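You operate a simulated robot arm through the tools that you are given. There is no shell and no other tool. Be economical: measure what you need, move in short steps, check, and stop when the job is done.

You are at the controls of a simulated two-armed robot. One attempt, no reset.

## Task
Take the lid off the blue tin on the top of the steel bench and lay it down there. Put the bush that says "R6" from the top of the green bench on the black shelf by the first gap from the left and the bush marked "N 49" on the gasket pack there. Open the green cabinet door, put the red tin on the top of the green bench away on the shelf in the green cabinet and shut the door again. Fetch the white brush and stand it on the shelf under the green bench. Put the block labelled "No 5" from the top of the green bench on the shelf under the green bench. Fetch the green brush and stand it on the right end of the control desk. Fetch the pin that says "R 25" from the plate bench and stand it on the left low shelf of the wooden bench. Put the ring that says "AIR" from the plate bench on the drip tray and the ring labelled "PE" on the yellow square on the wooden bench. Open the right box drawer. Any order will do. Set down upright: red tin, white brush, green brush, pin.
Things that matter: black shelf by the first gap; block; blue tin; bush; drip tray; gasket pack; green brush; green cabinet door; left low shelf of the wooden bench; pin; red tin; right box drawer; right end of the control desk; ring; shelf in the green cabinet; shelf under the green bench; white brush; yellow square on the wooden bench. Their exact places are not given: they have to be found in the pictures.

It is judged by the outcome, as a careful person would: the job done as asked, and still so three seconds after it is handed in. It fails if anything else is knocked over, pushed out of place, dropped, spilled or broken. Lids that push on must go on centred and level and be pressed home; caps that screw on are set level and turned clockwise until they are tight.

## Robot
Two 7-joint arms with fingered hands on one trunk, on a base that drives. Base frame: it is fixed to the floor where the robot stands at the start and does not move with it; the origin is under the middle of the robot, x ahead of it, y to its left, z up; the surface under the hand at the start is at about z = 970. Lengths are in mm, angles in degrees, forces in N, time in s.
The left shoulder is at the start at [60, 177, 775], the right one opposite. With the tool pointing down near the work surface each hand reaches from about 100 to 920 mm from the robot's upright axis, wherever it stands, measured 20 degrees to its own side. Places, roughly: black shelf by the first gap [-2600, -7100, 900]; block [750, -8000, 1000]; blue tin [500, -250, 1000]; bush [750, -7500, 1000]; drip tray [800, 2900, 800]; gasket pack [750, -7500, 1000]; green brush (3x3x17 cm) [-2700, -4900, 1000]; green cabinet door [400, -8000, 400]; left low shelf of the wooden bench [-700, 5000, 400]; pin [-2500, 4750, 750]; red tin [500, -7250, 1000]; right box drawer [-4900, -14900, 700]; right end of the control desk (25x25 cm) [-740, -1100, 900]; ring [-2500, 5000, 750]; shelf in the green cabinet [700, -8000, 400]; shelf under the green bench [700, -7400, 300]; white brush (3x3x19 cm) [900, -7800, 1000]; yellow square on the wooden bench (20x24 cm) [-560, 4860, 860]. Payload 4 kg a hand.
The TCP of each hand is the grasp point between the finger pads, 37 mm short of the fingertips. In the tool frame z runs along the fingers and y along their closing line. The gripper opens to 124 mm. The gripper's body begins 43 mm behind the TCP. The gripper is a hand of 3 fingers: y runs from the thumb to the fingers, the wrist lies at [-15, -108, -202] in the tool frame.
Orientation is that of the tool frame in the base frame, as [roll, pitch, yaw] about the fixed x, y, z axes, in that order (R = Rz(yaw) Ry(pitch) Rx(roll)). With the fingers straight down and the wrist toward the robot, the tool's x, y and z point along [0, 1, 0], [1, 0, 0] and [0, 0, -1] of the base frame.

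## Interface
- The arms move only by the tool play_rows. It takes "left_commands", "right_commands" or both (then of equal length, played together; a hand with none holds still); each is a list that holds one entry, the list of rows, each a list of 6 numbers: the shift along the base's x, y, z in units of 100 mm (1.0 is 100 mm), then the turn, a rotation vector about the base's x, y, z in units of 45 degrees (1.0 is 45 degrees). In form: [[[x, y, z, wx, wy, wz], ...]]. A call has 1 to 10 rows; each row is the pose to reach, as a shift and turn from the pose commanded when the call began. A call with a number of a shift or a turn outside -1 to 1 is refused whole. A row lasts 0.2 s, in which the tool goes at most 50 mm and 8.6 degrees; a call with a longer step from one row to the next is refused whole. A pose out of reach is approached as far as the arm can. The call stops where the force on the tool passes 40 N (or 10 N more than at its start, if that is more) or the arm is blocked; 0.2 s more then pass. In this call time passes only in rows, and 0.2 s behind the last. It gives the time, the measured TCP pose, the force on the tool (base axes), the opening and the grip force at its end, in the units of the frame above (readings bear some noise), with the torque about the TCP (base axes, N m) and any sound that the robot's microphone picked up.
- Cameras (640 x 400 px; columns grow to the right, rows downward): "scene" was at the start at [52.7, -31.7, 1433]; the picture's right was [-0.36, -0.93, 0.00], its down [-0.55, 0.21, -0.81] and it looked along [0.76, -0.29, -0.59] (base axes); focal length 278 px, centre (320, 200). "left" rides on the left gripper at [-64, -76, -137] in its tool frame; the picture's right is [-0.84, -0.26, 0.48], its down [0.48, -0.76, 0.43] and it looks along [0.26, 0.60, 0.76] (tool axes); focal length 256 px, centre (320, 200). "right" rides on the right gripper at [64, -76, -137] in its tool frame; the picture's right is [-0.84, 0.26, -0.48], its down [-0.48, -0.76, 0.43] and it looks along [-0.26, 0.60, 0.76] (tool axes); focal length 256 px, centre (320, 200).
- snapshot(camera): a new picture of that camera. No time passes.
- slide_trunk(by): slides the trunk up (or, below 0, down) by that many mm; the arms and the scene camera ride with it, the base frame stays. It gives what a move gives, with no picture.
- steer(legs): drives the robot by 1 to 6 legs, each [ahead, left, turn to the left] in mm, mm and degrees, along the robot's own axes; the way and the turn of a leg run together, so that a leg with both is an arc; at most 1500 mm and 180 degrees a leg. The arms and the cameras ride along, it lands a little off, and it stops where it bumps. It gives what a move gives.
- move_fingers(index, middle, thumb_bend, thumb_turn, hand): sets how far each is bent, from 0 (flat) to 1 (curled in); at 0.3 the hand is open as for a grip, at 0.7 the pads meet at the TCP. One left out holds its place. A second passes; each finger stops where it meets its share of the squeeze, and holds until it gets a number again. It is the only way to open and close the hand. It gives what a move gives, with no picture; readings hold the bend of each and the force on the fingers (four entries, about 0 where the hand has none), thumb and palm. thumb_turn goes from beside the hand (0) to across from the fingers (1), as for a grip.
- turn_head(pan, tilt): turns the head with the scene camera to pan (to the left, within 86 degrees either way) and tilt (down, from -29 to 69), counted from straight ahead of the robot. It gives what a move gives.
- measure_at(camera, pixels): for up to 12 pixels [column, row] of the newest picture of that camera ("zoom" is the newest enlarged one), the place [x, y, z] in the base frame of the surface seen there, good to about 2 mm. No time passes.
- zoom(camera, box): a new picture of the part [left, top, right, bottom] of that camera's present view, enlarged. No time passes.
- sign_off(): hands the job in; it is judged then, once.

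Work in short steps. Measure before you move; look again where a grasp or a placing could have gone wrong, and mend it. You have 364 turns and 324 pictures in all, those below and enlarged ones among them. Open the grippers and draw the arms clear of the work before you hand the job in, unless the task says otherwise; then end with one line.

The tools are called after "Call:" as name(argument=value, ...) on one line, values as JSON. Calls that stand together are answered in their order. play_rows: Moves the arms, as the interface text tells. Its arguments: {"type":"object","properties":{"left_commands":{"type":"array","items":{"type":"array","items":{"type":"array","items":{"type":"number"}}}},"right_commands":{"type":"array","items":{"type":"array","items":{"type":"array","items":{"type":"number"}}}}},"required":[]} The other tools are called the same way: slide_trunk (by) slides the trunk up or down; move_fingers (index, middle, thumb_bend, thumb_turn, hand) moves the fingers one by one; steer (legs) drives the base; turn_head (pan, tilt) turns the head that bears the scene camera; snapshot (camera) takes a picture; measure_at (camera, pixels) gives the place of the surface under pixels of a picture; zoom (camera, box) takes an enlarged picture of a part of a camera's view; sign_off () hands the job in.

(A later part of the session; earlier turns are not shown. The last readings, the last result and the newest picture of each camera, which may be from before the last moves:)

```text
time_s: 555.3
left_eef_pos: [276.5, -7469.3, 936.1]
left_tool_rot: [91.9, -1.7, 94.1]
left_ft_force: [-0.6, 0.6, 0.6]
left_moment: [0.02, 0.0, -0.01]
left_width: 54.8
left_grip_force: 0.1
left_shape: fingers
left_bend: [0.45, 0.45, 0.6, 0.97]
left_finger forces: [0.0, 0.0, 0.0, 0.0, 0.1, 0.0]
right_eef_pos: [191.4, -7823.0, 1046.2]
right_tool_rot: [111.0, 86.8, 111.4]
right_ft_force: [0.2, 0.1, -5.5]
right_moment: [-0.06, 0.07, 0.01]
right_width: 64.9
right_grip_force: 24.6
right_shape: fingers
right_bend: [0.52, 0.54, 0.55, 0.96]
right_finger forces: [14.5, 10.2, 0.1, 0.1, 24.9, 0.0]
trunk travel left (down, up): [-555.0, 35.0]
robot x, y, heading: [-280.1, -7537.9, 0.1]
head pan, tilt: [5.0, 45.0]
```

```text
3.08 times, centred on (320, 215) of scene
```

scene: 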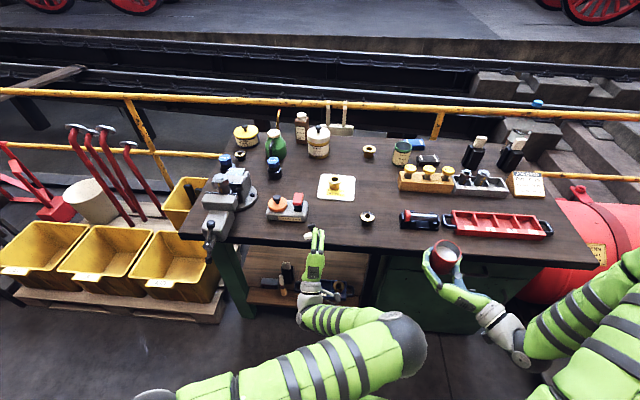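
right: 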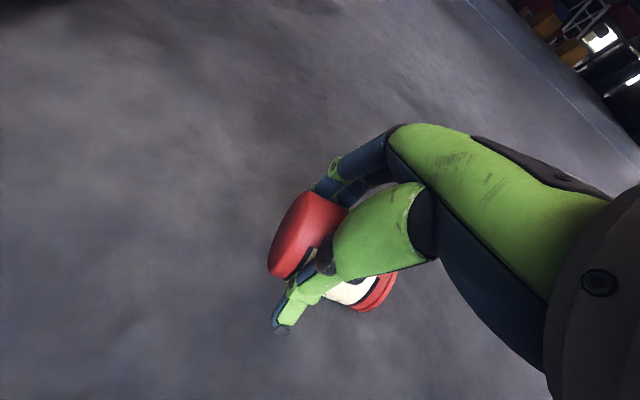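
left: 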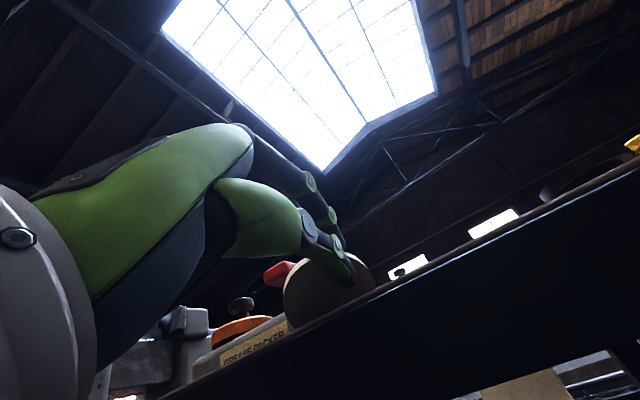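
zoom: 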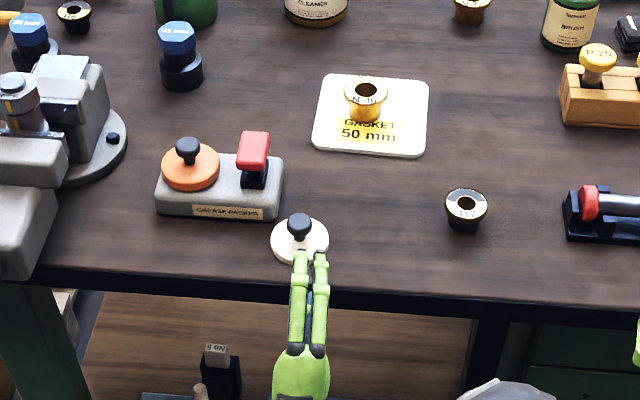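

The lid lies flat, knob up, on the bench front. Now the tin: I shift the base left 230 mm and bring the right hand with the tin to the bench front near (450,-7540).

Call:
steer(legs=[[0, 230, 0]])

Call:
play_rows(right_commands=[[[0.3, 0.15, 0, 0, 0, 0], [0.6, 0.3, 0, 0, 0, 0], [0.9, 0.45, -0.1, 0, 0, 0], [1.0, 0.52, -0.4, 0, 0, 0]]])

Call:
play_rows(right_commands=[[[0.4, 0, 0, 0, 0, 0], [0.8, 0, 0, 0, 0, 0], [1.0, 0, 0, 0, 0, 0]]])

Call:
play_rows(right_commands=[[[0.4, 0, 0, 0, 0, 0], [0.4, 0, -0.4, 0, 0, 0], [0.4, 0, -0.8, 0, 0, 0]]])

Call:
snapshot(camera="scene")

```text
time_s: 557.0
left_eef_pos: [275.4, -7240.7, 936.3]
left_tool_rot: [92.0, -1.7, 94.1]
left_ft_force: [0.3, 1.3, -0.2]
left_moment: [-0.02, -0.04, -0.01]
left_width: 54.5
left_grip_force: 0.0
left_shape: fingers
left_bend: [0.45, 0.45, 0.6, 0.97]
left_finger forces: [0.1, 0.0, 0.1, 0.0, 0.0, 0.0]
right_eef_pos: [190.3, -7594.6, 1047.3]
right_tool_rot: [113.3, 87.0, 113.9]
right_ft_force: [-1.3, -0.3, -5.7]
right_moment: [-0.04, 0.1, 0.0]
right_width: 64.9
right_grip_force: 25.3
right_shape: fingers
right_bend: [0.52, 0.54, 0.55, 0.96]
right_finger forces: [14.5, 10.2, 0.0, 0.0, 24.9, 0.0]
trunk travel left (down, up): [-555.0, 35.0]
robot x, y, heading: [-283.7, -7311.3, 0.5]
head pan, tilt: [5.0, 45.0]
```

```text
time_s: 558.0
left_eef_pos: [275.2, -7241.7, 935.7]
left_tool_rot: [92.0, -1.8, 93.9]
left_ft_force: [-0.1, 0.7, -0.4]
left_moment: [0.01, -0.01, -0.03]
left_width: 54.9
left_grip_force: 0.0
left_shape: fingers
left_bend: [0.45, 0.45, 0.6, 0.97]
left_finger forces: [0.1, 0.1, 0.0, 0.0, 0.1, 0.0]
right_eef_pos: [290.0, -7546.9, 1005.5]
right_tool_rot: [113.1, 86.9, 113.5]
right_ft_force: [-0.2, -0.9, -6.5]
right_moment: [-0.08, 0.09, -0.05]
right_width: 65.0
right_grip_force: 24.6
right_shape: fingers
right_bend: [0.52, 0.54, 0.55, 0.96]
right_finger forces: [14.6, 10.3, 0.0, 0.0, 25.0, 0.1]
trunk travel left (down, up): [-555.0, 35.0]
robot x, y, heading: [-282.4, -7312.4, 0.0]
head pan, tilt: [5.0, 45.0]
```

```text
time_s: 558.8
left_eef_pos: [276.1, -7240.6, 935.5]
left_tool_rot: [92.0, -1.8, 94.1]
left_ft_force: [-0.2, 0.6, 0.6]
left_moment: [-0.02, 0.01, 0.0]
left_width: 54.7
left_grip_force: 0.1
left_shape: fingers
left_bend: [0.45, 0.45, 0.6, 0.97]
left_finger forces: [0.1, 0.0, 0.1, 0.0, 0.1, 0.0]
right_eef_pos: [391.7, -7543.9, 1004.6]
right_tool_rot: [113.1, 86.9, 113.7]
right_ft_force: [-0.7, 0.7, -5.7]
right_moment: [-0.06, 0.1, 0.02]
right_width: 64.9
right_grip_force: 24.5
right_shape: fingers
right_bend: [0.52, 0.54, 0.55, 0.96]
right_finger forces: [14.6, 10.3, 0.0, 0.1, 24.9, 0.1]
trunk travel left (down, up): [-555.0, 35.0]
robot x, y, heading: [-283.8, -7310.1, 0.2]
head pan, tilt: [5.0, 45.0]
```

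```text
time_s: 559.6
left_eef_pos: [275.3, -7240.7, 935.0]
left_tool_rot: [91.9, -1.7, 94.1]
left_ft_force: [-0.5, 0.1, 1.0]
left_moment: [-0.01, 0.0, 0.02]
left_width: 54.3
left_grip_force: 0.1
left_shape: fingers
left_bend: [0.45, 0.45, 0.6, 0.97]
left_finger forces: [0.1, 0.1, 0.0, 0.1, 0.0, 0.0]
right_eef_pos: [432.2, -7541.3, 926.5]
right_tool_rot: [113.3, 86.9, 114.0]
right_ft_force: [0.8, 0.5, -5.5]
right_moment: [-0.05, 0.05, 0.01]
right_width: 64.9
right_grip_force: 25.3
right_shape: fingers
right_bend: [0.52, 0.54, 0.55, 0.96]
right_finger forces: [14.6, 10.2, 0.0, 0.1, 24.8, 0.0]
trunk travel left (down, up): [-555.0, 35.0]
robot x, y, heading: [-282.3, -7309.9, 0.3]
head pan, tilt: [5.0, 45.0]
```

```text
57 pictures are left
```

scene: 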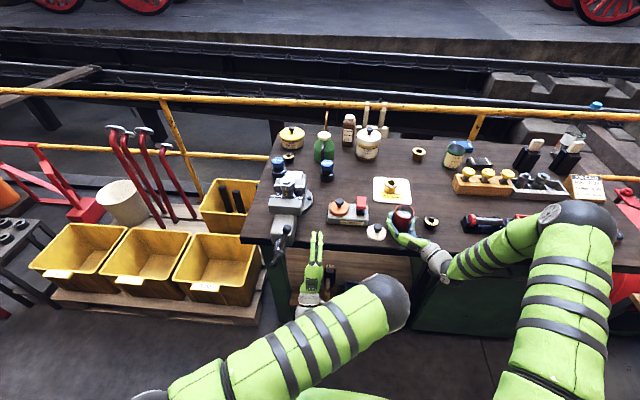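

Lower the tin to contact (≈ TCP 911).

Call:
play_rows(right_commands=[[[0, 0, -0.06, 0, 0, 0], [0, 0, -0.1, 0, 0, 0], [0, 0, -0.14, 0, 0, 0], [0, 0, -0.18, 0, 0, 0], [0, 0, -0.22, 0, 0, 0]]])

Call:
zoom(camera="scene", box=[340, 170, 460, 280])

```text
time_s: 560.8
left_eef_pos: [275.7, -7241.4, 936.3]
left_tool_rot: [91.8, -1.7, 94.0]
left_ft_force: [0.3, -0.5, 0.3]
left_moment: [-0.01, -0.02, 0.0]
left_width: 54.6
left_grip_force: 0.1
left_shape: fingers
left_bend: [0.45, 0.45, 0.6, 0.97]
left_finger forces: [0.1, 0.0, 0.0, 0.1, 0.0, 0.0]
right_eef_pos: [431.6, -7542.0, 908.1]
right_tool_rot: [104.7, 87.0, 105.4]
right_ft_force: [3.0, -0.1, 10.5]
right_moment: [0.18, -0.11, -0.05]
right_width: 64.8
right_grip_force: 26.2
right_shape: fingers
right_bend: [0.52, 0.54, 0.55, 0.98]
right_finger forces: [13.8, 13.5, 0.0, 0.0, 25.5, 0.1]
trunk travel left (down, up): [-555.0, 35.0]
robot x, y, heading: [-282.9, -7305.5, 0.3]
head pan, tilt: [5.0, 45.0]
```

```text
3.64 times, centred on (400, 225) of scene
```

zoom: 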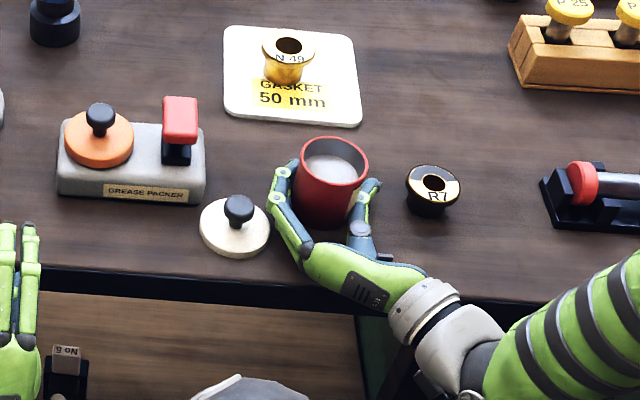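

Tin stands on the bench, held by the right hand. I measure lid knob and tin rim, then turn the left hand to point down.

Call:
measure_at(camera="zoom", pixels=[[238, 202], [228, 208], [249, 208], [235, 250], [205, 230], [268, 232], [296, 165], [368, 168], [332, 140], [330, 210]])

Call:
play_rows(left_commands=[[[0, -0.2, 0.3, 0, 0.166, 0], [0, -0.4, 0.6, 0, 0.333, 0], [0, -0.6, 0.9, 0, 0.5, 0], [0, -0.8, 1.0, 0, 0.666, 0], [0, -0.9, 1.0, 0, 0.833, 0], [0, -1.0, 1.0, 0, 1.0, 0]]])

Call:
play_rows(left_commands=[[[0.2, -0.2, 0.2, 0, 0.166, 0], [0.4, -0.4, 0.4, 0, 0.333, 0], [0.6, -0.6, 0.6, 0, 0.5, 0], [0.8, -0.8, 0.8, 0, 0.666, 0], [1.0, -0.9, 0.8, 0, 0.833, 0], [1.0, -1.0, 0.8, 0, 0.98, 0]]])

```text
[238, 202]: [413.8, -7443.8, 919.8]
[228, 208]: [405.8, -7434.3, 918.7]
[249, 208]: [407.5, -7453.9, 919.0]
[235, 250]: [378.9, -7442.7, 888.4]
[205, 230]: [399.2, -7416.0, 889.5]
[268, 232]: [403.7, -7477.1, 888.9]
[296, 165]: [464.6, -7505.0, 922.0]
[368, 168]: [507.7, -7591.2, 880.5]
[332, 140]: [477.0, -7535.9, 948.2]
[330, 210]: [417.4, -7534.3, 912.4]
```

```text
time_s: 562.2
left_eef_pos: [275.4, -7340.3, 1038.0]
left_tool_rot: [136.9, -4.2, 91.7]
left_ft_force: [-1.1, 0.0, 0.7]
left_moment: [0.0, -0.01, 0.0]
left_width: 54.6
left_grip_force: 0.0
left_shape: fingers
left_bend: [0.45, 0.45, 0.6, 0.98]
left_finger forces: [0.0, 0.1, 0.0, 0.1, 0.0, 0.0]
right_eef_pos: [430.6, -7543.4, 907.1]
right_tool_rot: [109.7, 87.0, 110.3]
right_ft_force: [11.0, -1.0, 20.6]
right_moment: [0.38, -0.38, -0.14]
right_width: 65.3
right_grip_force: 27.3
right_shape: fingers
right_bend: [0.52, 0.54, 0.55, 0.98]
right_finger forces: [14.7, 14.5, 0.0, 0.0, 24.7, 0.1]
trunk travel left (down, up): [-555.0, 35.0]
robot x, y, heading: [-282.6, -7305.4, 0.2]
head pan, tilt: [5.0, 45.0]
```

```text
time_s: 563.6
left_eef_pos: [377.0, -7442.0, 1117.5]
left_tool_rot: [-178.8, -4.0, 88.3]
left_ft_force: [0.6, -0.1, 0.2]
left_moment: [0.01, -0.03, 0.02]
left_width: 54.7
left_grip_force: 0.0
left_shape: fingers
left_bend: [0.45, 0.45, 0.6, 0.98]
left_finger forces: [0.1, 0.0, 0.0, 0.0, 0.1, 0.1]
right_eef_pos: [431.3, -7542.4, 907.3]
right_tool_rot: [108.9, 87.0, 109.5]
right_ft_force: [8.0, -0.8, 20.1]
right_moment: [0.38, -0.36, -0.14]
right_width: 65.1
right_grip_force: 26.5
right_shape: fingers
right_bend: [0.52, 0.54, 0.55, 0.99]
right_finger forces: [14.5, 14.1, 0.1, 0.0, 24.5, 0.1]
trunk travel left (down, up): [-555.0, 35.0]
robot x, y, heading: [-281.8, -7308.5, 0.2]
head pan, tilt: [5.0, 45.0]
```

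I relax the right hand 4 mm, straighten the left hand, and bring it over the lid knob (410,-7444).

Call:
move_fingers(hand="left", index=0.45, middle=0.45, thumb_bend=0.45)

Call:
play_rows(left_commands=[[[0.33, -0.02, -0.2, -0.09, -0.027, 0.04], [0.33, -0.02, -0.6, -0.09, -0.027, 0.04], [0.33, -0.02, -1.0, -0.09, -0.027, 0.04]]], right_commands=[[[0, 0, 0.03, 0, 0, 0], [0, 0, 0.04, 0, 0, 0], [0, 0, 0.04, 0, 0, 0]]])

Call:
snapshot(camera="left")

```text
time_s: 564.6
left_eef_pos: [376.2, -7441.5, 1117.6]
left_tool_rot: [-178.8, -4.1, 88.2]
left_ft_force: [0.5, -1.3, -0.2]
left_moment: [-0.01, 0.04, -0.01]
left_width: 77.7
left_grip_force: 0.1
left_shape: fingers
left_bend: [0.45, 0.45, 0.45, 0.98]
left_finger forces: [0.0, 0.0, 0.0, 0.0, 0.0, 0.0]
right_eef_pos: [430.1, -7543.5, 905.7]
right_tool_rot: [108.7, 87.0, 109.3]
right_ft_force: [6.2, 0.0, 20.7]
right_moment: [0.35, -0.4, -0.07]
right_width: 65.1
right_grip_force: 26.4
right_shape: fingers
right_bend: [0.52, 0.54, 0.55, 0.99]
right_finger forces: [14.0, 13.4, 0.0, 0.0, 25.2, 0.0]
trunk travel left (down, up): [-555.0, 35.0]
robot x, y, heading: [-280.8, -7308.2, 0.2]
head pan, tilt: [5.0, 45.0]
```

```text
time_s: 565.4
left_eef_pos: [407.6, -7445.3, 1018.0]
left_tool_rot: [179.8, 0.0, 90.2]
left_ft_force: [-0.5, -0.4, 0.8]
left_moment: [0.03, -0.02, 0.02]
left_width: 77.6
left_grip_force: 0.1
left_shape: fingers
left_bend: [0.45, 0.45, 0.45, 0.98]
left_finger forces: [0.0, 0.1, 0.0, 0.1, 0.1, 0.0]
right_eef_pos: [429.7, -7541.9, 908.3]
right_tool_rot: [114.7, 86.8, 115.3]
right_ft_force: [0.8, 2.3, 4.4]
right_moment: [0.06, 0.02, 0.0]
right_width: 64.7
right_grip_force: 25.6
right_shape: fingers
right_bend: [0.52, 0.54, 0.55, 0.97]
right_finger forces: [14.3, 12.9, 0.0, 0.0, 23.8, 0.0]
trunk travel left (down, up): [-555.0, 35.0]
robot x, y, heading: [-282.7, -7309.1, -0.1]
head pan, tilt: [5.0, 45.0]
```

```text
55 pictures are left
```

left: 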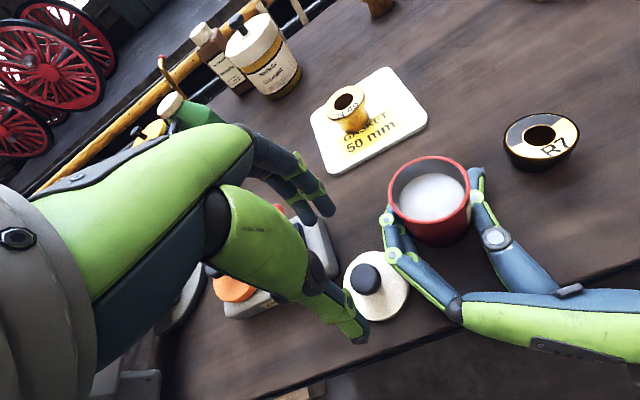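

Knob well aligned. Descend to z≈933 and grip the knob.

Call:
play_rows(left_commands=[[[0.02, -0.03, -0.3, 0, 0, 0], [0.02, -0.03, -0.6, 0, 0, 0], [0.02, -0.03, -0.85, 0, 0, 0]]])

Call:
move_fingers(hand="left", index=0.7, middle=0.7, thumb_bend=0.7)

Call:
play_rows(left_commands=[[[0, 0, 0.3, 0, 0, 0], [0, 0, 0.7, 0, 0, 0], [0, 0, 1.0, 0, 0, 0]]])

Call:
snapshot(camera="left")

```text
time_s: 566.2
left_eef_pos: [408.4, -7446.5, 930.6]
left_tool_rot: [179.9, -0.1, 90.2]
left_ft_force: [0.4, 0.4, 0.0]
left_moment: [0.0, 0.0, -0.01]
left_width: 77.7
left_grip_force: 0.0
left_shape: fingers
left_bend: [0.45, 0.45, 0.45, 0.98]
left_finger forces: [0.0, 0.1, 0.1, 0.0, 0.1, 0.0]
right_eef_pos: [430.3, -7543.2, 908.9]
right_tool_rot: [113.6, 86.9, 114.3]
right_ft_force: [-1.4, 0.7, 0.8]
right_moment: [-0.04, 0.1, 0.04]
right_width: 65.1
right_grip_force: 25.8
right_shape: fingers
right_bend: [0.52, 0.54, 0.55, 0.97]
right_finger forces: [13.9, 12.2, 0.0, 0.0, 24.3, 0.0]
trunk travel left (down, up): [-555.0, 35.0]
robot x, y, heading: [-285.7, -7306.4, 0.3]
head pan, tilt: [5.0, 45.0]
```

```text
time_s: 567.2
left_eef_pos: [408.8, -7447.3, 933.8]
left_tool_rot: [179.7, 0.0, 90.1]
left_ft_force: [-3.8, -2.0, 21.2]
left_moment: [0.04, -0.6, -0.04]
left_width: 23.7
left_grip_force: 23.1
left_shape: fingers
left_bend: [0.66, 0.54, 0.63, 0.96]
left_finger forces: [4.6, 16.0, 0.1, 0.0, 25.6, 0.1]
right_eef_pos: [429.9, -7543.0, 909.5]
right_tool_rot: [111.6, 86.9, 112.2]
right_ft_force: [0.6, 0.8, -3.6]
right_moment: [-0.06, 0.12, -0.01]
right_width: 65.0
right_grip_force: 25.2
right_shape: fingers
right_bend: [0.52, 0.54, 0.55, 0.96]
right_finger forces: [14.2, 11.3, 0.1, 0.0, 24.5, 0.0]
trunk travel left (down, up): [-555.0, 35.0]
robot x, y, heading: [-282.4, -7310.2, 0.5]
head pan, tilt: [5.0, 45.0]
```

```text
time_s: 568.0
left_eef_pos: [410.7, -7447.3, 1030.0]
left_tool_rot: [180.0, -0.1, 90.3]
left_ft_force: [0.2, 0.0, -0.2]
left_moment: [0.03, -0.01, -0.02]
left_width: 19.0
left_grip_force: 10.8
left_shape: fingers
left_bend: [0.64, 0.62, 0.67, 0.97]
left_finger forces: [9.0, 1.0, 0.0, 0.0, 10.6, 0.0]
right_eef_pos: [431.2, -7542.9, 907.3]
right_tool_rot: [112.4, 86.9, 113.0]
right_ft_force: [-0.3, -2.4, -0.2]
right_moment: [-0.14, 0.13, -0.01]
right_width: 65.0
right_grip_force: 26.2
right_shape: fingers
right_bend: [0.52, 0.54, 0.55, 0.97]
right_finger forces: [12.6, 13.4, 0.1, 0.0, 27.0, 0.1]
trunk travel left (down, up): [-555.0, 35.0]
robot x, y, heading: [-281.3, -7307.1, 0.6]
head pan, tilt: [5.0, 45.0]
```

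```text
54 pictures are left
```

left: 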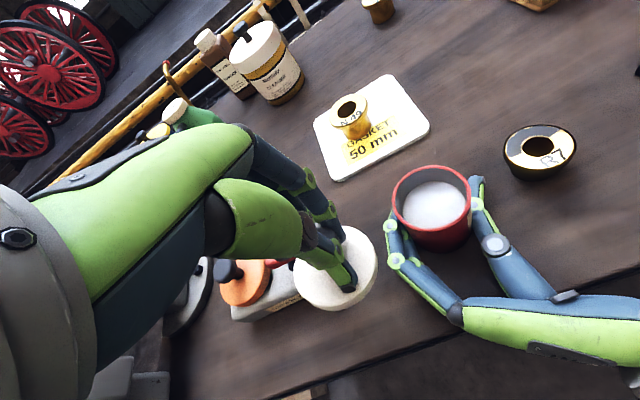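

The lid is in hand. I measure the lid plane/center and the tin rim.

Call:
measure_at(camera="left", pixels=[[310, 295], [372, 250], [370, 285], [325, 302], [360, 235], [395, 205], [470, 205], [433, 168], [433, 232], [450, 172], [415, 172], [433, 205]])

```text
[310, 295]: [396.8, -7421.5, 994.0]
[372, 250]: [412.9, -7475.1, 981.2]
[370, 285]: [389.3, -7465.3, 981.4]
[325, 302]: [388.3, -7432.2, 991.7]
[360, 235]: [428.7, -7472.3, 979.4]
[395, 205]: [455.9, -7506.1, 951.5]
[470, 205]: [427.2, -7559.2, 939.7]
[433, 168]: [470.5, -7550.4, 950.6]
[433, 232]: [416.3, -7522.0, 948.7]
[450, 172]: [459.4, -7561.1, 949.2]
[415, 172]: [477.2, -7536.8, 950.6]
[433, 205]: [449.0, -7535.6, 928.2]
```

Tin rim centre ≈(446.5,-7534.5), z 950. Lid tilts 13.5° (left side high). I rotate -13.5° about x and move over the tin: TCP (445,-7526).

Call:
play_rows(left_commands=[[[0.1, -0.2, 0, -0.15, 0, 0], [0.2, -0.4, 0, -0.3, 0, 0], [0.3, -0.6, 0, -0.3, 0, 0], [0.345, -0.785, 0, -0.3, 0, 0]]])

Call:
snapshot(camera="left")

Call:
zoom(camera="scene", box=[340, 150, 460, 270])

```text
time_s: 569.0
left_eef_pos: [445.0, -7524.2, 1031.6]
left_tool_rot: [179.9, 13.4, 90.2]
left_ft_force: [0.4, -0.1, -0.9]
left_moment: [-0.05, 0.02, -0.01]
left_width: 19.2
left_grip_force: 10.1
left_shape: fingers
left_bend: [0.64, 0.62, 0.67, 0.97]
left_finger forces: [9.0, 1.2, 0.0, 0.0, 10.4, 0.0]
right_eef_pos: [430.7, -7543.5, 908.9]
right_tool_rot: [113.6, 86.9, 114.2]
right_ft_force: [-0.1, -1.3, 0.0]
right_moment: [-0.08, 0.14, -0.03]
right_width: 64.9
right_grip_force: 26.9
right_shape: fingers
right_bend: [0.52, 0.54, 0.55, 0.97]
right_finger forces: [12.9, 13.4, 0.0, 0.0, 26.6, 0.1]
trunk travel left (down, up): [-555.0, 35.0]
robot x, y, heading: [-285.4, -7311.5, 0.0]
head pan, tilt: [5.0, 45.0]
```

```text
53 pictures are left
```

left: 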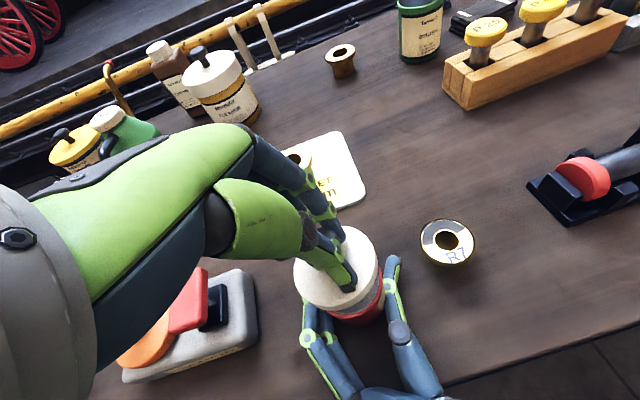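

```text
3.33 times, centred on (400, 210) of scene
```

zoom: 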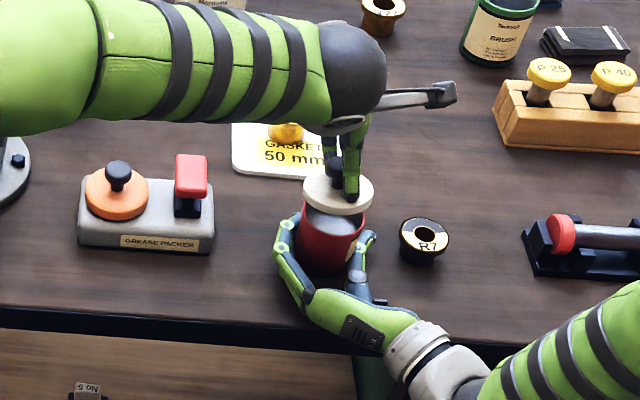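

Looks level and near centre. I measure lid edges versus tin rim once more.

Call:
measure_at(camera="left", pixels=[[298, 280], [310, 300], [340, 305], [376, 265], [372, 245], [355, 232], [382, 300], [355, 320]])

Call:
measure_at(camera="zoom", pixels=[[306, 195], [370, 195], [335, 212], [322, 230], [300, 235], [362, 225]])

```text
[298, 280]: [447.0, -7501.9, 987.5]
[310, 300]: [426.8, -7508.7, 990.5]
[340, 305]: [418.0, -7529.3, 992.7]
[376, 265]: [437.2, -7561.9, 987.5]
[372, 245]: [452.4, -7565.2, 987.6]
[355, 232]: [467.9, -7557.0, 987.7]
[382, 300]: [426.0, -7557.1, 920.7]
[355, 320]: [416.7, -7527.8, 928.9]
```

```text
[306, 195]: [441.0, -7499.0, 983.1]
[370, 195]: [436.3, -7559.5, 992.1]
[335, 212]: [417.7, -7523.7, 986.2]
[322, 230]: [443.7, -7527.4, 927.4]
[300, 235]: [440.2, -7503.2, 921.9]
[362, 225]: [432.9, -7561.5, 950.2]
```

Centred within 2 mm. I level by -4° about y, lower, and press on.

Call:
play_rows(left_commands=[[[-0.01, -0.01, -0.08, 0, -0.09, 0], [-0.01, -0.01, -0.16, 0, -0.09, 0], [-0.01, -0.01, -0.22, 0, -0.09, 0]]])

Call:
play_rows(left_commands=[[[0, 0, -0.04, 0, 0, 0], [0, 0, -0.08, 0, 0, 0], [0, 0, -0.12, 0, 0, 0], [0, 0, -0.16, 0, 0, 0], [0, 0, -0.2, 0, 0, 0]]])

Call:
zoom(camera="scene", box=[350, 160, 450, 260])

```text
time_s: 569.8
left_eef_pos: [443.3, -7525.4, 1010.4]
left_tool_rot: [175.6, 13.2, 89.2]
left_ft_force: [-0.3, 0.4, -1.2]
left_moment: [0.01, 0.01, 0.0]
left_width: 18.9
left_grip_force: 10.5
left_shape: fingers
left_bend: [0.64, 0.62, 0.67, 0.97]
left_finger forces: [9.0, 1.2, 0.0, 0.0, 10.3, 0.0]
right_eef_pos: [430.4, -7542.9, 908.8]
right_tool_rot: [113.3, 86.8, 114.1]
right_ft_force: [0.0, -0.4, 0.6]
right_moment: [-0.1, 0.11, 0.01]
right_width: 64.8
right_grip_force: 26.4
right_shape: fingers
right_bend: [0.52, 0.54, 0.55, 0.97]
right_finger forces: [13.1, 13.3, 0.1, 0.0, 26.1, 0.0]
trunk travel left (down, up): [-555.0, 35.0]
robot x, y, heading: [-282.1, -7310.3, 0.1]
head pan, tilt: [5.0, 45.0]
```

```text
time_s: 570.9
left_eef_pos: [446.8, -7527.7, 1002.1]
left_tool_rot: [175.1, 13.9, 89.1]
left_ft_force: [-2.4, 2.0, 9.8]
left_moment: [-0.01, 0.14, 0.0]
left_width: 18.2
left_grip_force: 14.8
left_shape: fingers
left_bend: [0.64, 0.62, 0.68, 0.97]
left_finger forces: [8.9, 1.5, 0.0, 0.0, 20.8, 0.0]
right_eef_pos: [432.0, -7542.8, 909.2]
right_tool_rot: [113.2, 87.0, 113.7]
right_ft_force: [1.2, -0.2, -0.5]
right_moment: [-0.05, 0.11, -0.03]
right_width: 64.9
right_grip_force: 26.0
right_shape: fingers
right_bend: [0.52, 0.54, 0.55, 0.97]
right_finger forces: [13.4, 13.6, 0.0, 0.1, 25.4, 0.1]
trunk travel left (down, up): [-555.0, 35.0]
robot x, y, heading: [-281.8, -7309.8, 0.3]
head pan, tilt: [5.0, 45.0]
stopped in row 5 (left hand): the force on the tool passed its limit at 44 N (the readings are from after the stop); the commanded pose is now the measured one
```

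```text
4.00 times, centred on (400, 210) of scene
```

zoom: 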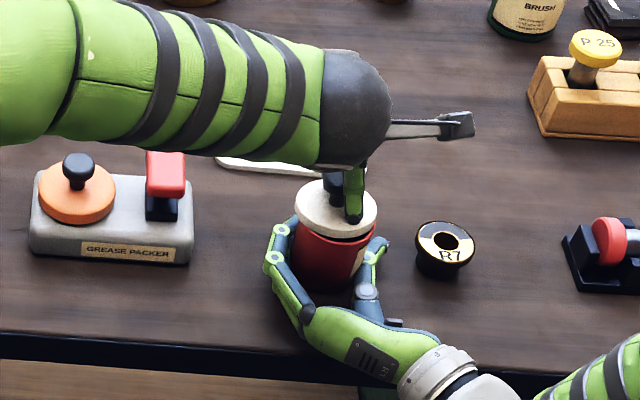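

Pressed at 44 N (no snap yet). I release, lift, then press the knob from above with closed fingers.

Call:
move_fingers(hand="left", index=0.45, middle=0.45, thumb_bend=0.45)

Call:
play_rows(left_commands=[[[0, 0, 0.3, 0.1, 0.05, 0], [0, 0, 0.6, 0.2, 0.09, 0], [0, 0, 0.8, 0.3, 0.09, 0]]])

Call:
snapshot(camera="left")

Call:
measure_at(camera="left", pixels=[[345, 265], [320, 285], [355, 310], [385, 285], [375, 255], [340, 262], [352, 285]])

```text
time_s: 571.9
left_eef_pos: [445.5, -7526.8, 999.0]
left_tool_rot: [175.3, 13.8, 89.2]
left_ft_force: [-0.5, 0.3, 0.4]
left_moment: [0.01, 0.01, -0.01]
left_width: 77.2
left_grip_force: 0.0
left_shape: fingers
left_bend: [0.45, 0.45, 0.45, 0.97]
left_finger forces: [0.1, 0.0, 0.1, 0.0, 0.1, 0.1]
right_eef_pos: [430.2, -7543.2, 908.1]
right_tool_rot: [113.9, 86.9, 114.4]
right_ft_force: [0.0, -0.7, 2.9]
right_moment: [-0.01, 0.07, 0.04]
right_width: 65.1
right_grip_force: 26.7
right_shape: fingers
right_bend: [0.52, 0.54, 0.55, 0.97]
right_finger forces: [13.4, 14.0, 0.1, 0.0, 25.4, 0.0]
trunk travel left (down, up): [-555.0, 35.0]
robot x, y, heading: [-282.6, -7307.8, 0.5]
head pan, tilt: [5.0, 45.0]
```

```text
time_s: 572.7
left_eef_pos: [445.7, -7527.4, 1078.8]
left_tool_rot: [179.6, 0.1, 89.8]
left_ft_force: [0.1, 0.5, -0.6]
left_moment: [0.0, 0.01, 0.03]
left_width: 77.4
left_grip_force: 0.2
left_shape: fingers
left_bend: [0.45, 0.45, 0.45, 0.98]
left_finger forces: [0.0, 0.0, 0.1, 0.0, 0.1, 0.0]
right_eef_pos: [430.5, -7543.9, 907.5]
right_tool_rot: [112.8, 86.9, 113.2]
right_ft_force: [0.8, -0.5, 3.6]
right_moment: [0.0, 0.03, 0.0]
right_width: 64.9
right_grip_force: 26.1
right_shape: fingers
right_bend: [0.52, 0.54, 0.55, 0.97]
right_finger forces: [13.4, 13.5, 0.0, 0.0, 25.7, 0.0]
trunk travel left (down, up): [-555.0, 35.0]
robot x, y, heading: [-283.0, -7306.5, 0.3]
head pan, tilt: [5.0, 45.0]
```

```text
50 pictures are left
```

left: 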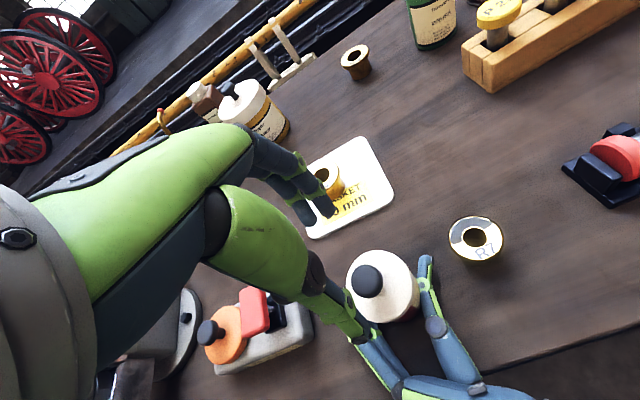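

```text
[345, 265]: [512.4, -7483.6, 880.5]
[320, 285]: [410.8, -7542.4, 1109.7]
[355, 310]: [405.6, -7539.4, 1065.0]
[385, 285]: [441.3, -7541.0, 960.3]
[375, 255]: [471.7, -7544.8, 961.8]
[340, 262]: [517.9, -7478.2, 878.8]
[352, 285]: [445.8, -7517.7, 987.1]
```

Lid top at ~961 (home ≈957). I close the fist and press down on the knob, ramping the force.

Call:
move_fingers(hand="left", index=0.7, middle=0.7, thumb_bend=0.7)

Call:
play_rows(left_commands=[[[0.01, -0.08, -0.2, 0, 0, 0], [0.01, -0.08, -0.4, 0, 0, 0], [0.01, -0.08, -0.5, 0, 0, 0], [0.01, -0.08, -0.56, 0, 0, 0], [0.01, -0.08, -0.62, 0, 0, 0], [0.01, -0.08, -0.68, 0, 0, 0], [0.01, -0.08, -0.74, 0, 0, 0]]])

Call:
play_rows(left_commands=[[[0, 0, -0.05, 0, 0, 0], [0, 0, -0.1, 0, 0, 0], [0, 0, -0.15, 0, 0, 0]]])

Call:
play_rows(left_commands=[[[0, 0, -0.06, 0, 0, 0], [0, 0, -0.12, 0, 0, 0], [0, 0, -0.18, 0, 0, 0]]])

```text
time_s: 573.7
left_eef_pos: [445.8, -7526.9, 1079.6]
left_tool_rot: [179.4, 0.3, 89.7]
left_ft_force: [0.3, 0.0, -0.8]
left_moment: [0.0, 0.01, -0.03]
left_width: 1.3
left_grip_force: 0.0
left_shape: fingers
left_bend: [0.7, 0.7, 0.7, 0.98]
left_finger forces: [0.0, 0.0, 0.1, 0.0, 0.0, 0.0]
right_eef_pos: [431.2, -7543.1, 908.7]
right_tool_rot: [113.6, 86.9, 114.0]
right_ft_force: [1.2, 0.0, 2.9]
right_moment: [0.01, 0.07, -0.02]
right_width: 65.2
right_grip_force: 26.2
right_shape: fingers
right_bend: [0.52, 0.54, 0.55, 0.97]
right_finger forces: [13.5, 13.8, 0.0, 0.1, 25.5, 0.1]
trunk travel left (down, up): [-555.0, 35.0]
robot x, y, heading: [-282.9, -7307.0, 0.5]
head pan, tilt: [5.0, 45.0]
```

```text
time_s: 575.0
left_eef_pos: [449.6, -7535.9, 1026.2]
left_tool_rot: [178.7, 0.9, 89.7]
left_ft_force: [-2.1, 1.1, 11.6]
left_moment: [-0.04, 0.18, -0.03]
left_width: 1.9
left_grip_force: 5.4
left_shape: fingers
left_bend: [0.7, 0.7, 0.7, 0.98]
left_finger forces: [0.2, 0.0, 0.0, 0.0, 11.6, 0.0]
right_eef_pos: [431.2, -7544.8, 908.5]
right_tool_rot: [114.9, 87.1, 115.3]
right_ft_force: [1.6, 0.6, 1.3]
right_moment: [0.01, 0.12, 0.03]
right_width: 65.0
right_grip_force: 25.5
right_shape: fingers
right_bend: [0.51, 0.54, 0.55, 0.97]
right_finger forces: [13.6, 13.1, 0.0, 0.0, 24.3, 0.1]
trunk travel left (down, up): [-555.0, 35.0]
robot x, y, heading: [-280.1, -7308.3, 0.2]
head pan, tilt: [5.0, 45.0]
heard: snap
stopped in row 6 (left hand): the force on the tool passed its limit at 45 N (the readings are from after the stop); the commanded pose is now the measured one
```

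```text
time_s: 575.6
left_eef_pos: [451.0, -7537.8, 1025.0]
left_tool_rot: [178.1, 1.2, 89.7]
left_ft_force: [-3.0, 2.3, 11.3]
left_moment: [0.04, 0.27, -0.09]
left_width: 3.2
left_grip_force: 5.5
left_shape: fingers
left_bend: [0.7, 0.7, 0.69, 0.98]
left_finger forces: [0.0, 0.1, 0.0, 0.0, 11.3, 0.1]
right_eef_pos: [431.9, -7544.3, 909.1]
right_tool_rot: [113.0, 87.1, 113.5]
right_ft_force: [0.4, 0.8, 1.2]
right_moment: [-0.01, 0.04, 0.04]
right_width: 64.7
right_grip_force: 25.8
right_shape: fingers
right_bend: [0.51, 0.54, 0.55, 0.97]
right_finger forces: [13.5, 12.8, 0.0, 0.0, 24.6, 0.0]
trunk travel left (down, up): [-555.0, 35.0]
robot x, y, heading: [-282.6, -7304.9, 0.5]
head pan, tilt: [5.0, 45.0]
stopped in row 2 (left hand): the force on the tool passed its limit at 45 N (the readings are from after the stop); the commanded pose is now the measured one
```

```text
time_s: 576.1
left_eef_pos: [452.8, -7538.4, 1024.8]
left_tool_rot: [177.7, 1.5, 89.9]
left_ft_force: [-5.1, 3.4, 11.9]
left_moment: [0.06, 0.27, -0.04]
left_width: 3.7
left_grip_force: 5.6
left_shape: fingers
left_bend: [0.7, 0.7, 0.69, 0.98]
left_finger forces: [0.0, 0.0, 0.0, 0.0, 11.8, 0.0]
right_eef_pos: [430.8, -7545.0, 908.6]
right_tool_rot: [115.3, 87.0, 115.7]
right_ft_force: [-0.1, 0.4, 1.3]
right_moment: [0.03, 0.05, 0.01]
right_width: 65.1
right_grip_force: 25.8
right_shape: fingers
right_bend: [0.51, 0.54, 0.55, 0.97]
right_finger forces: [13.4, 12.7, 0.0, 0.0, 24.8, 0.0]
trunk travel left (down, up): [-555.0, 35.0]
robot x, y, heading: [-283.5, -7308.3, 0.7]
head pan, tilt: [5.0, 45.0]
stopped in row 2 (left hand): the force on the tool passed its limit at 44 N (the readings are from after the stop); the commanded pose is now the measured one
```

"Snap" – the lid is home. I lift the left hand away, release the tin with the right hand, and withdraw to open the cabinet door.

Call:
play_rows(left_commands=[[[0, 0, 0.4, 0, 0, 0], [0, 0.2, 0.8, 0, 0, 0], [-0.2, 0.5, 0.9, 0, 0, 0], [-0.5, 0.8, 0.9, 0, 0, 0], [-0.8, 1.0, 0.9, 0, 0, 0]]])

Call:
move_fingers(hand="right", index=0.4, middle=0.4, thumb_bend=0.4)

Call:
play_rows(right_commands=[[[-0.3, 0, 0, 0, 0, 0], [-0.7, 0, 0, 0, 0, 0], [-1.0, 0, 0, 0, 0, 0]]])

Call:
steer(legs=[[-250, 0, 0], [0, -500, 0]])

Call:
turn_head(pan=0, tilt=35)

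Call:
snapshot(camera="scene")

```text
time_s: 577.3
left_eef_pos: [374.6, -7437.7, 1112.3]
left_tool_rot: [177.9, 1.5, 89.8]
left_ft_force: [0.2, 0.2, 0.0]
left_moment: [-0.02, 0.03, -0.01]
left_width: 0.9
left_grip_force: 0.0
left_shape: fingers
left_bend: [0.7, 0.7, 0.7, 0.98]
left_finger forces: [0.0, 0.0, 0.0, 0.0, 0.0, 0.0]
right_eef_pos: [432.2, -7545.1, 907.4]
right_tool_rot: [115.6, 87.1, 115.9]
right_ft_force: [-3.6, 0.1, 9.0]
right_moment: [0.1, -0.05, 0.05]
right_width: 65.0
right_grip_force: 24.8
right_shape: fingers
right_bend: [0.52, 0.54, 0.55, 0.98]
right_finger forces: [13.2, 12.1, 0.0, 0.0, 25.2, 0.0]
trunk travel left (down, up): [-555.0, 35.0]
robot x, y, heading: [-282.8, -7305.4, 0.2]
head pan, tilt: [5.0, 45.0]
```

```text
time_s: 578.3
left_eef_pos: [376.1, -7438.4, 1112.6]
left_tool_rot: [177.9, 1.5, 89.8]
left_ft_force: [0.4, 0.2, 0.6]
left_moment: [-0.02, 0.03, 0.02]
left_width: 1.4
left_grip_force: 0.0
left_shape: fingers
left_bend: [0.7, 0.7, 0.7, 0.98]
left_finger forces: [0.1, 0.1, 0.1, 0.0, 0.1, 0.1]
right_eef_pos: [431.9, -7543.8, 907.8]
right_tool_rot: [116.8, 87.0, 117.1]
right_ft_force: [-0.4, 0.3, 0.7]
right_moment: [0.01, -0.01, 0.03]
right_width: 93.1
right_grip_force: 0.1
right_shape: fingers
right_bend: [0.4, 0.4, 0.4, 0.98]
right_finger forces: [0.0, 0.1, 0.0, 0.0, 0.0, 0.0]
trunk travel left (down, up): [-555.0, 35.0]
robot x, y, heading: [-280.9, -7305.2, 0.3]
head pan, tilt: [5.0, 45.0]
```

```text
time_s: 579.1
left_eef_pos: [375.8, -7438.9, 1111.5]
left_tool_rot: [177.9, 1.4, 89.9]
left_ft_force: [0.2, 0.1, -0.3]
left_moment: [0.01, 0.02, 0.0]
left_width: 1.0
left_grip_force: 0.0
left_shape: fingers
left_bend: [0.7, 0.7, 0.7, 0.98]
left_finger forces: [0.0, 0.0, 0.0, 0.0, 0.0, 0.0]
right_eef_pos: [334.5, -7545.6, 906.8]
right_tool_rot: [117.4, 87.0, 117.7]
right_ft_force: [0.5, 0.5, 0.8]
right_moment: [-0.02, 0.0, 0.01]
right_width: 93.1
right_grip_force: 0.1
right_shape: fingers
right_bend: [0.4, 0.4, 0.4, 0.98]
right_finger forces: [0.1, 0.0, 0.0, 0.0, 0.0, 0.1]
trunk travel left (down, up): [-555.0, 35.0]
robot x, y, heading: [-283.7, -7306.8, 0.6]
head pan, tilt: [5.0, 45.0]
```

```text
time_s: 583.5
left_eef_pos: [132.5, -7946.9, 1111.5]
left_tool_rot: [177.9, 1.5, 90.1]
left_ft_force: [-0.3, -0.1, -0.6]
left_moment: [0.0, 0.0, -0.01]
left_width: 1.3
left_grip_force: 0.2
left_shape: fingers
left_bend: [0.7, 0.7, 0.7, 0.98]
left_finger forces: [0.1, 0.0, 0.0, 0.0, 0.0, 0.1]
right_eef_pos: [92.7, -8054.6, 905.8]
right_tool_rot: [115.7, 87.0, 116.1]
right_ft_force: [0.0, -1.0, 0.1]
right_moment: [-0.01, -0.01, 0.01]
right_width: 92.8
right_grip_force: 0.0
right_shape: fingers
right_bend: [0.4, 0.4, 0.4, 0.98]
right_finger forces: [0.0, 0.0, 0.0, 0.1, 0.0, 0.1]
trunk travel left (down, up): [-555.0, 35.0]
robot x, y, heading: [-522.9, -7815.3, 0.2]
head pan, tilt: [5.0, 45.0]
```

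```text
time_s: 584.2
left_eef_pos: [130.5, -7947.2, 1112.1]
left_tool_rot: [177.9, 1.4, 90.1]
left_ft_force: [-0.5, -0.1, -0.1]
left_moment: [0.02, -0.01, 0.02]
left_width: 1.2
left_grip_force: 0.0
left_shape: fingers
left_bend: [0.7, 0.7, 0.7, 0.98]
left_finger forces: [0.1, 0.0, 0.1, 0.0, 0.1, 0.0]
right_eef_pos: [92.3, -8054.6, 906.4]
right_tool_rot: [117.7, 87.0, 118.2]
right_ft_force: [-1.1, -0.3, -0.1]
right_moment: [-0.02, -0.01, 0.0]
right_width: 93.0
right_grip_force: 0.0
right_shape: fingers
right_bend: [0.4, 0.4, 0.4, 0.98]
right_finger forces: [0.1, 0.0, 0.0, 0.1, 0.1, 0.1]
trunk travel left (down, up): [-555.0, 35.0]
robot x, y, heading: [-529.2, -7821.1, 0.5]
head pan, tilt: [0.0, 35.0]
```

```text
49 pictures are left
```

scene: 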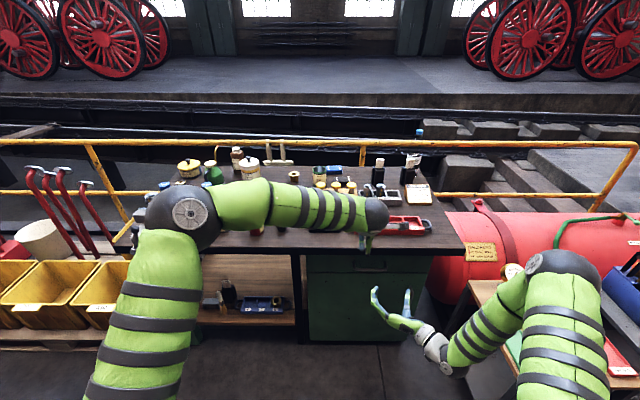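

I lower the trunk 400 and look at the door handle.

Call:
slide_trunk(by=-400)

Call:
turn_head(pan=-8, tilt=25)

Call:
zoom(camera="scene", box=[220, 160, 480, 360])

Call:
measure_at(camera="zoom", pixels=[[430, 180], [430, 220], [430, 250], [180, 180], [180, 300], [300, 130], [440, 150], [440, 300], [330, 250]])

```text
time_s: 588.0
left_eef_pos: [131.4, -7947.7, 711.2]
left_tool_rot: [177.9, 1.5, 90.0]
left_ft_force: [-0.4, 0.4, 0.0]
left_moment: [0.04, 0.02, -0.02]
left_width: 1.1
left_grip_force: 0.1
left_shape: fingers
left_bend: [0.7, 0.7, 0.7, 0.98]
left_finger forces: [0.0, 0.1, 0.0, 0.1, 0.0, 0.0]
right_eef_pos: [90.7, -8054.1, 506.7]
right_tool_rot: [118.6, 87.0, 119.1]
right_ft_force: [0.4, 0.1, -0.1]
right_moment: [-0.01, -0.02, 0.0]
right_width: 93.2
right_grip_force: 0.1
right_shape: fingers
right_bend: [0.4, 0.4, 0.4, 0.98]
right_finger forces: [0.0, 0.0, 0.0, 0.0, 0.0, 0.0]
trunk travel left (down, up): [-155.0, 435.0]
robot x, y, heading: [-527.2, -7817.2, 0.3]
head pan, tilt: [0.0, 35.0]
```

```text
time_s: 588.7
left_eef_pos: [131.7, -7947.3, 711.5]
left_tool_rot: [177.9, 1.6, 90.0]
left_ft_force: [0.6, 1.1, 0.5]
left_moment: [0.01, 0.01, 0.02]
left_width: 1.2
left_grip_force: 0.0
left_shape: fingers
left_bend: [0.7, 0.7, 0.7, 0.98]
left_finger forces: [0.1, 0.1, 0.0, 0.0, 0.0, 0.0]
right_eef_pos: [93.0, -8054.0, 506.8]
right_tool_rot: [119.8, 87.1, 120.2]
right_ft_force: [-0.3, 0.3, 0.3]
right_moment: [-0.02, -0.01, 0.01]
right_width: 92.9
right_grip_force: 0.2
right_shape: fingers
right_bend: [0.4, 0.4, 0.4, 0.98]
right_finger forces: [0.0, 0.1, 0.0, 0.0, 0.0, 0.1]
trunk travel left (down, up): [-155.0, 435.0]
robot x, y, heading: [-522.5, -7816.6, 0.5]
head pan, tilt: [-8.0, 25.0]
```

```text
2.00 times, centred on (350, 260) of scene
```

zoom: 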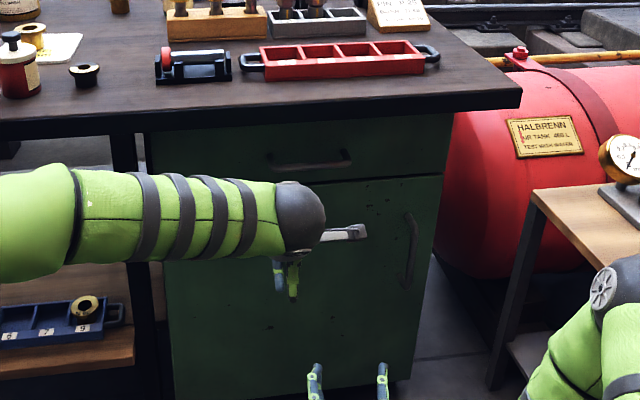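

```text
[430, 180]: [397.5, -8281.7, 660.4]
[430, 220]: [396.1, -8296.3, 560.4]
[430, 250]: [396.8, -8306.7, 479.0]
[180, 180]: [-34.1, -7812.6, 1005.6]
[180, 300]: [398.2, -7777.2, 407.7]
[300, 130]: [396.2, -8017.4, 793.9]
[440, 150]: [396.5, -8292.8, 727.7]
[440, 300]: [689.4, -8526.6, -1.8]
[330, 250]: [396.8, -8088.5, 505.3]
```

I measure the handle and the side table.

Call:
measure_at(camera="zoom", pixels=[[411, 245], [411, 230], [410, 265], [406, 283], [409, 215], [540, 195], [500, 300], [560, 260], [420, 250], [400, 250]])

Call:
play_rows(left_commands=[[[-0.3, 0.3, 0, 0, 0, 0], [-0.6, 0.6, 0, 0, 0, 0], [-0.9, 0.9, 0, 0, 0, 0]]], right_commands=[[[0, 0.2, 0, 0, 0, 0], [0, 0.4, 0, 0, 0, 0], [0, 0.6, 0, 0, 0, 0]]])

Call:
zoom(camera="scene", box=[360, 220, 460, 340])

```text
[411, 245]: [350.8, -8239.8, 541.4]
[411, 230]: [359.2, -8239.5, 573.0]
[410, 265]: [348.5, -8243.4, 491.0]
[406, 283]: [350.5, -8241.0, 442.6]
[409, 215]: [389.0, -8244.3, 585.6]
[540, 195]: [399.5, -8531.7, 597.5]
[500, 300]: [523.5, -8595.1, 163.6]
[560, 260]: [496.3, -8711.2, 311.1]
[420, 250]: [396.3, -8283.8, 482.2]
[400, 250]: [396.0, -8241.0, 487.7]
```

```text
time_s: 589.5
left_eef_pos: [41.7, -7859.2, 711.7]
left_tool_rot: [177.9, 1.6, 89.9]
left_ft_force: [0.4, -0.7, -0.1]
left_moment: [0.04, -0.01, -0.01]
left_width: 1.3
left_grip_force: 0.0
left_shape: fingers
left_bend: [0.7, 0.7, 0.7, 0.98]
left_finger forces: [0.0, 0.0, 0.0, 0.0, 0.1, 0.0]
right_eef_pos: [91.7, -7996.2, 507.2]
right_tool_rot: [118.0, 87.0, 118.4]
right_ft_force: [0.5, 0.2, 0.2]
right_moment: [-0.01, 0.0, 0.03]
right_width: 93.3
right_grip_force: 0.1
right_shape: fingers
right_bend: [0.4, 0.4, 0.4, 0.98]
right_finger forces: [0.0, 0.1, 0.1, 0.0, 0.1, 0.0]
trunk travel left (down, up): [-155.0, 435.0]
robot x, y, heading: [-525.8, -7823.4, 0.3]
head pan, tilt: [-8.0, 25.0]
```

```text
3.33 times, centred on (410, 280) of scene
```

zoom: 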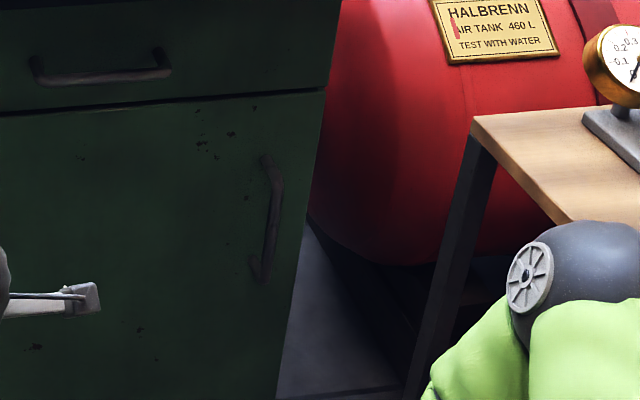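

Handle bar at (350,-8241), z 440–575. I drive right 245 and ahead 190, then reach the bar with open fingers.

Call:
steer(legs=[[0, -245, 0], [190, 0, 0]])

Call:
zoom(camera="scene", box=[300, 180, 460, 320])

```text
time_s: 592.5
left_eef_pos: [237.5, -8110.4, 712.2]
left_tool_rot: [177.8, 1.6, 89.7]
left_ft_force: [-0.1, 0.5, 0.3]
left_moment: [0.0, 0.02, 0.02]
left_width: 1.3
left_grip_force: 0.0
left_shape: fingers
left_bend: [0.7, 0.7, 0.7, 0.98]
left_finger forces: [0.0, 0.0, 0.0, 0.0, 0.0, 0.0]
right_eef_pos: [287.7, -8247.8, 504.8]
right_tool_rot: [118.3, 87.0, 118.5]
right_ft_force: [0.4, 0.2, 0.2]
right_moment: [0.03, -0.02, 0.02]
right_width: 93.3
right_grip_force: 0.0
right_shape: fingers
right_bend: [0.4, 0.4, 0.4, 0.98]
right_finger forces: [0.1, 0.1, 0.0, 0.1, 0.0, 0.0]
trunk travel left (down, up): [-155.0, 435.0]
robot x, y, heading: [-330.5, -8065.9, 0.3]
head pan, tilt: [-8.0, 25.0]
```

```text
2.86 times, centred on (380, 250) of scene
```

zoom: 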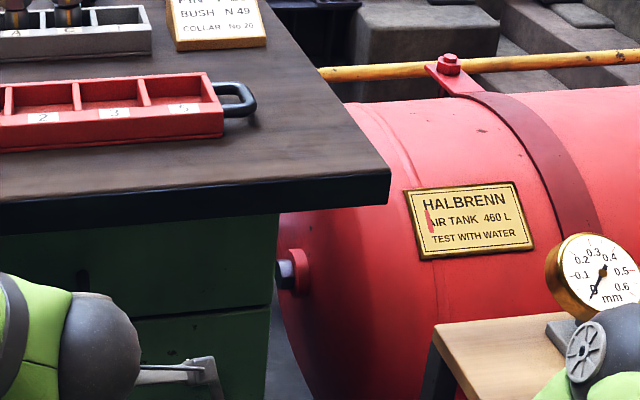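

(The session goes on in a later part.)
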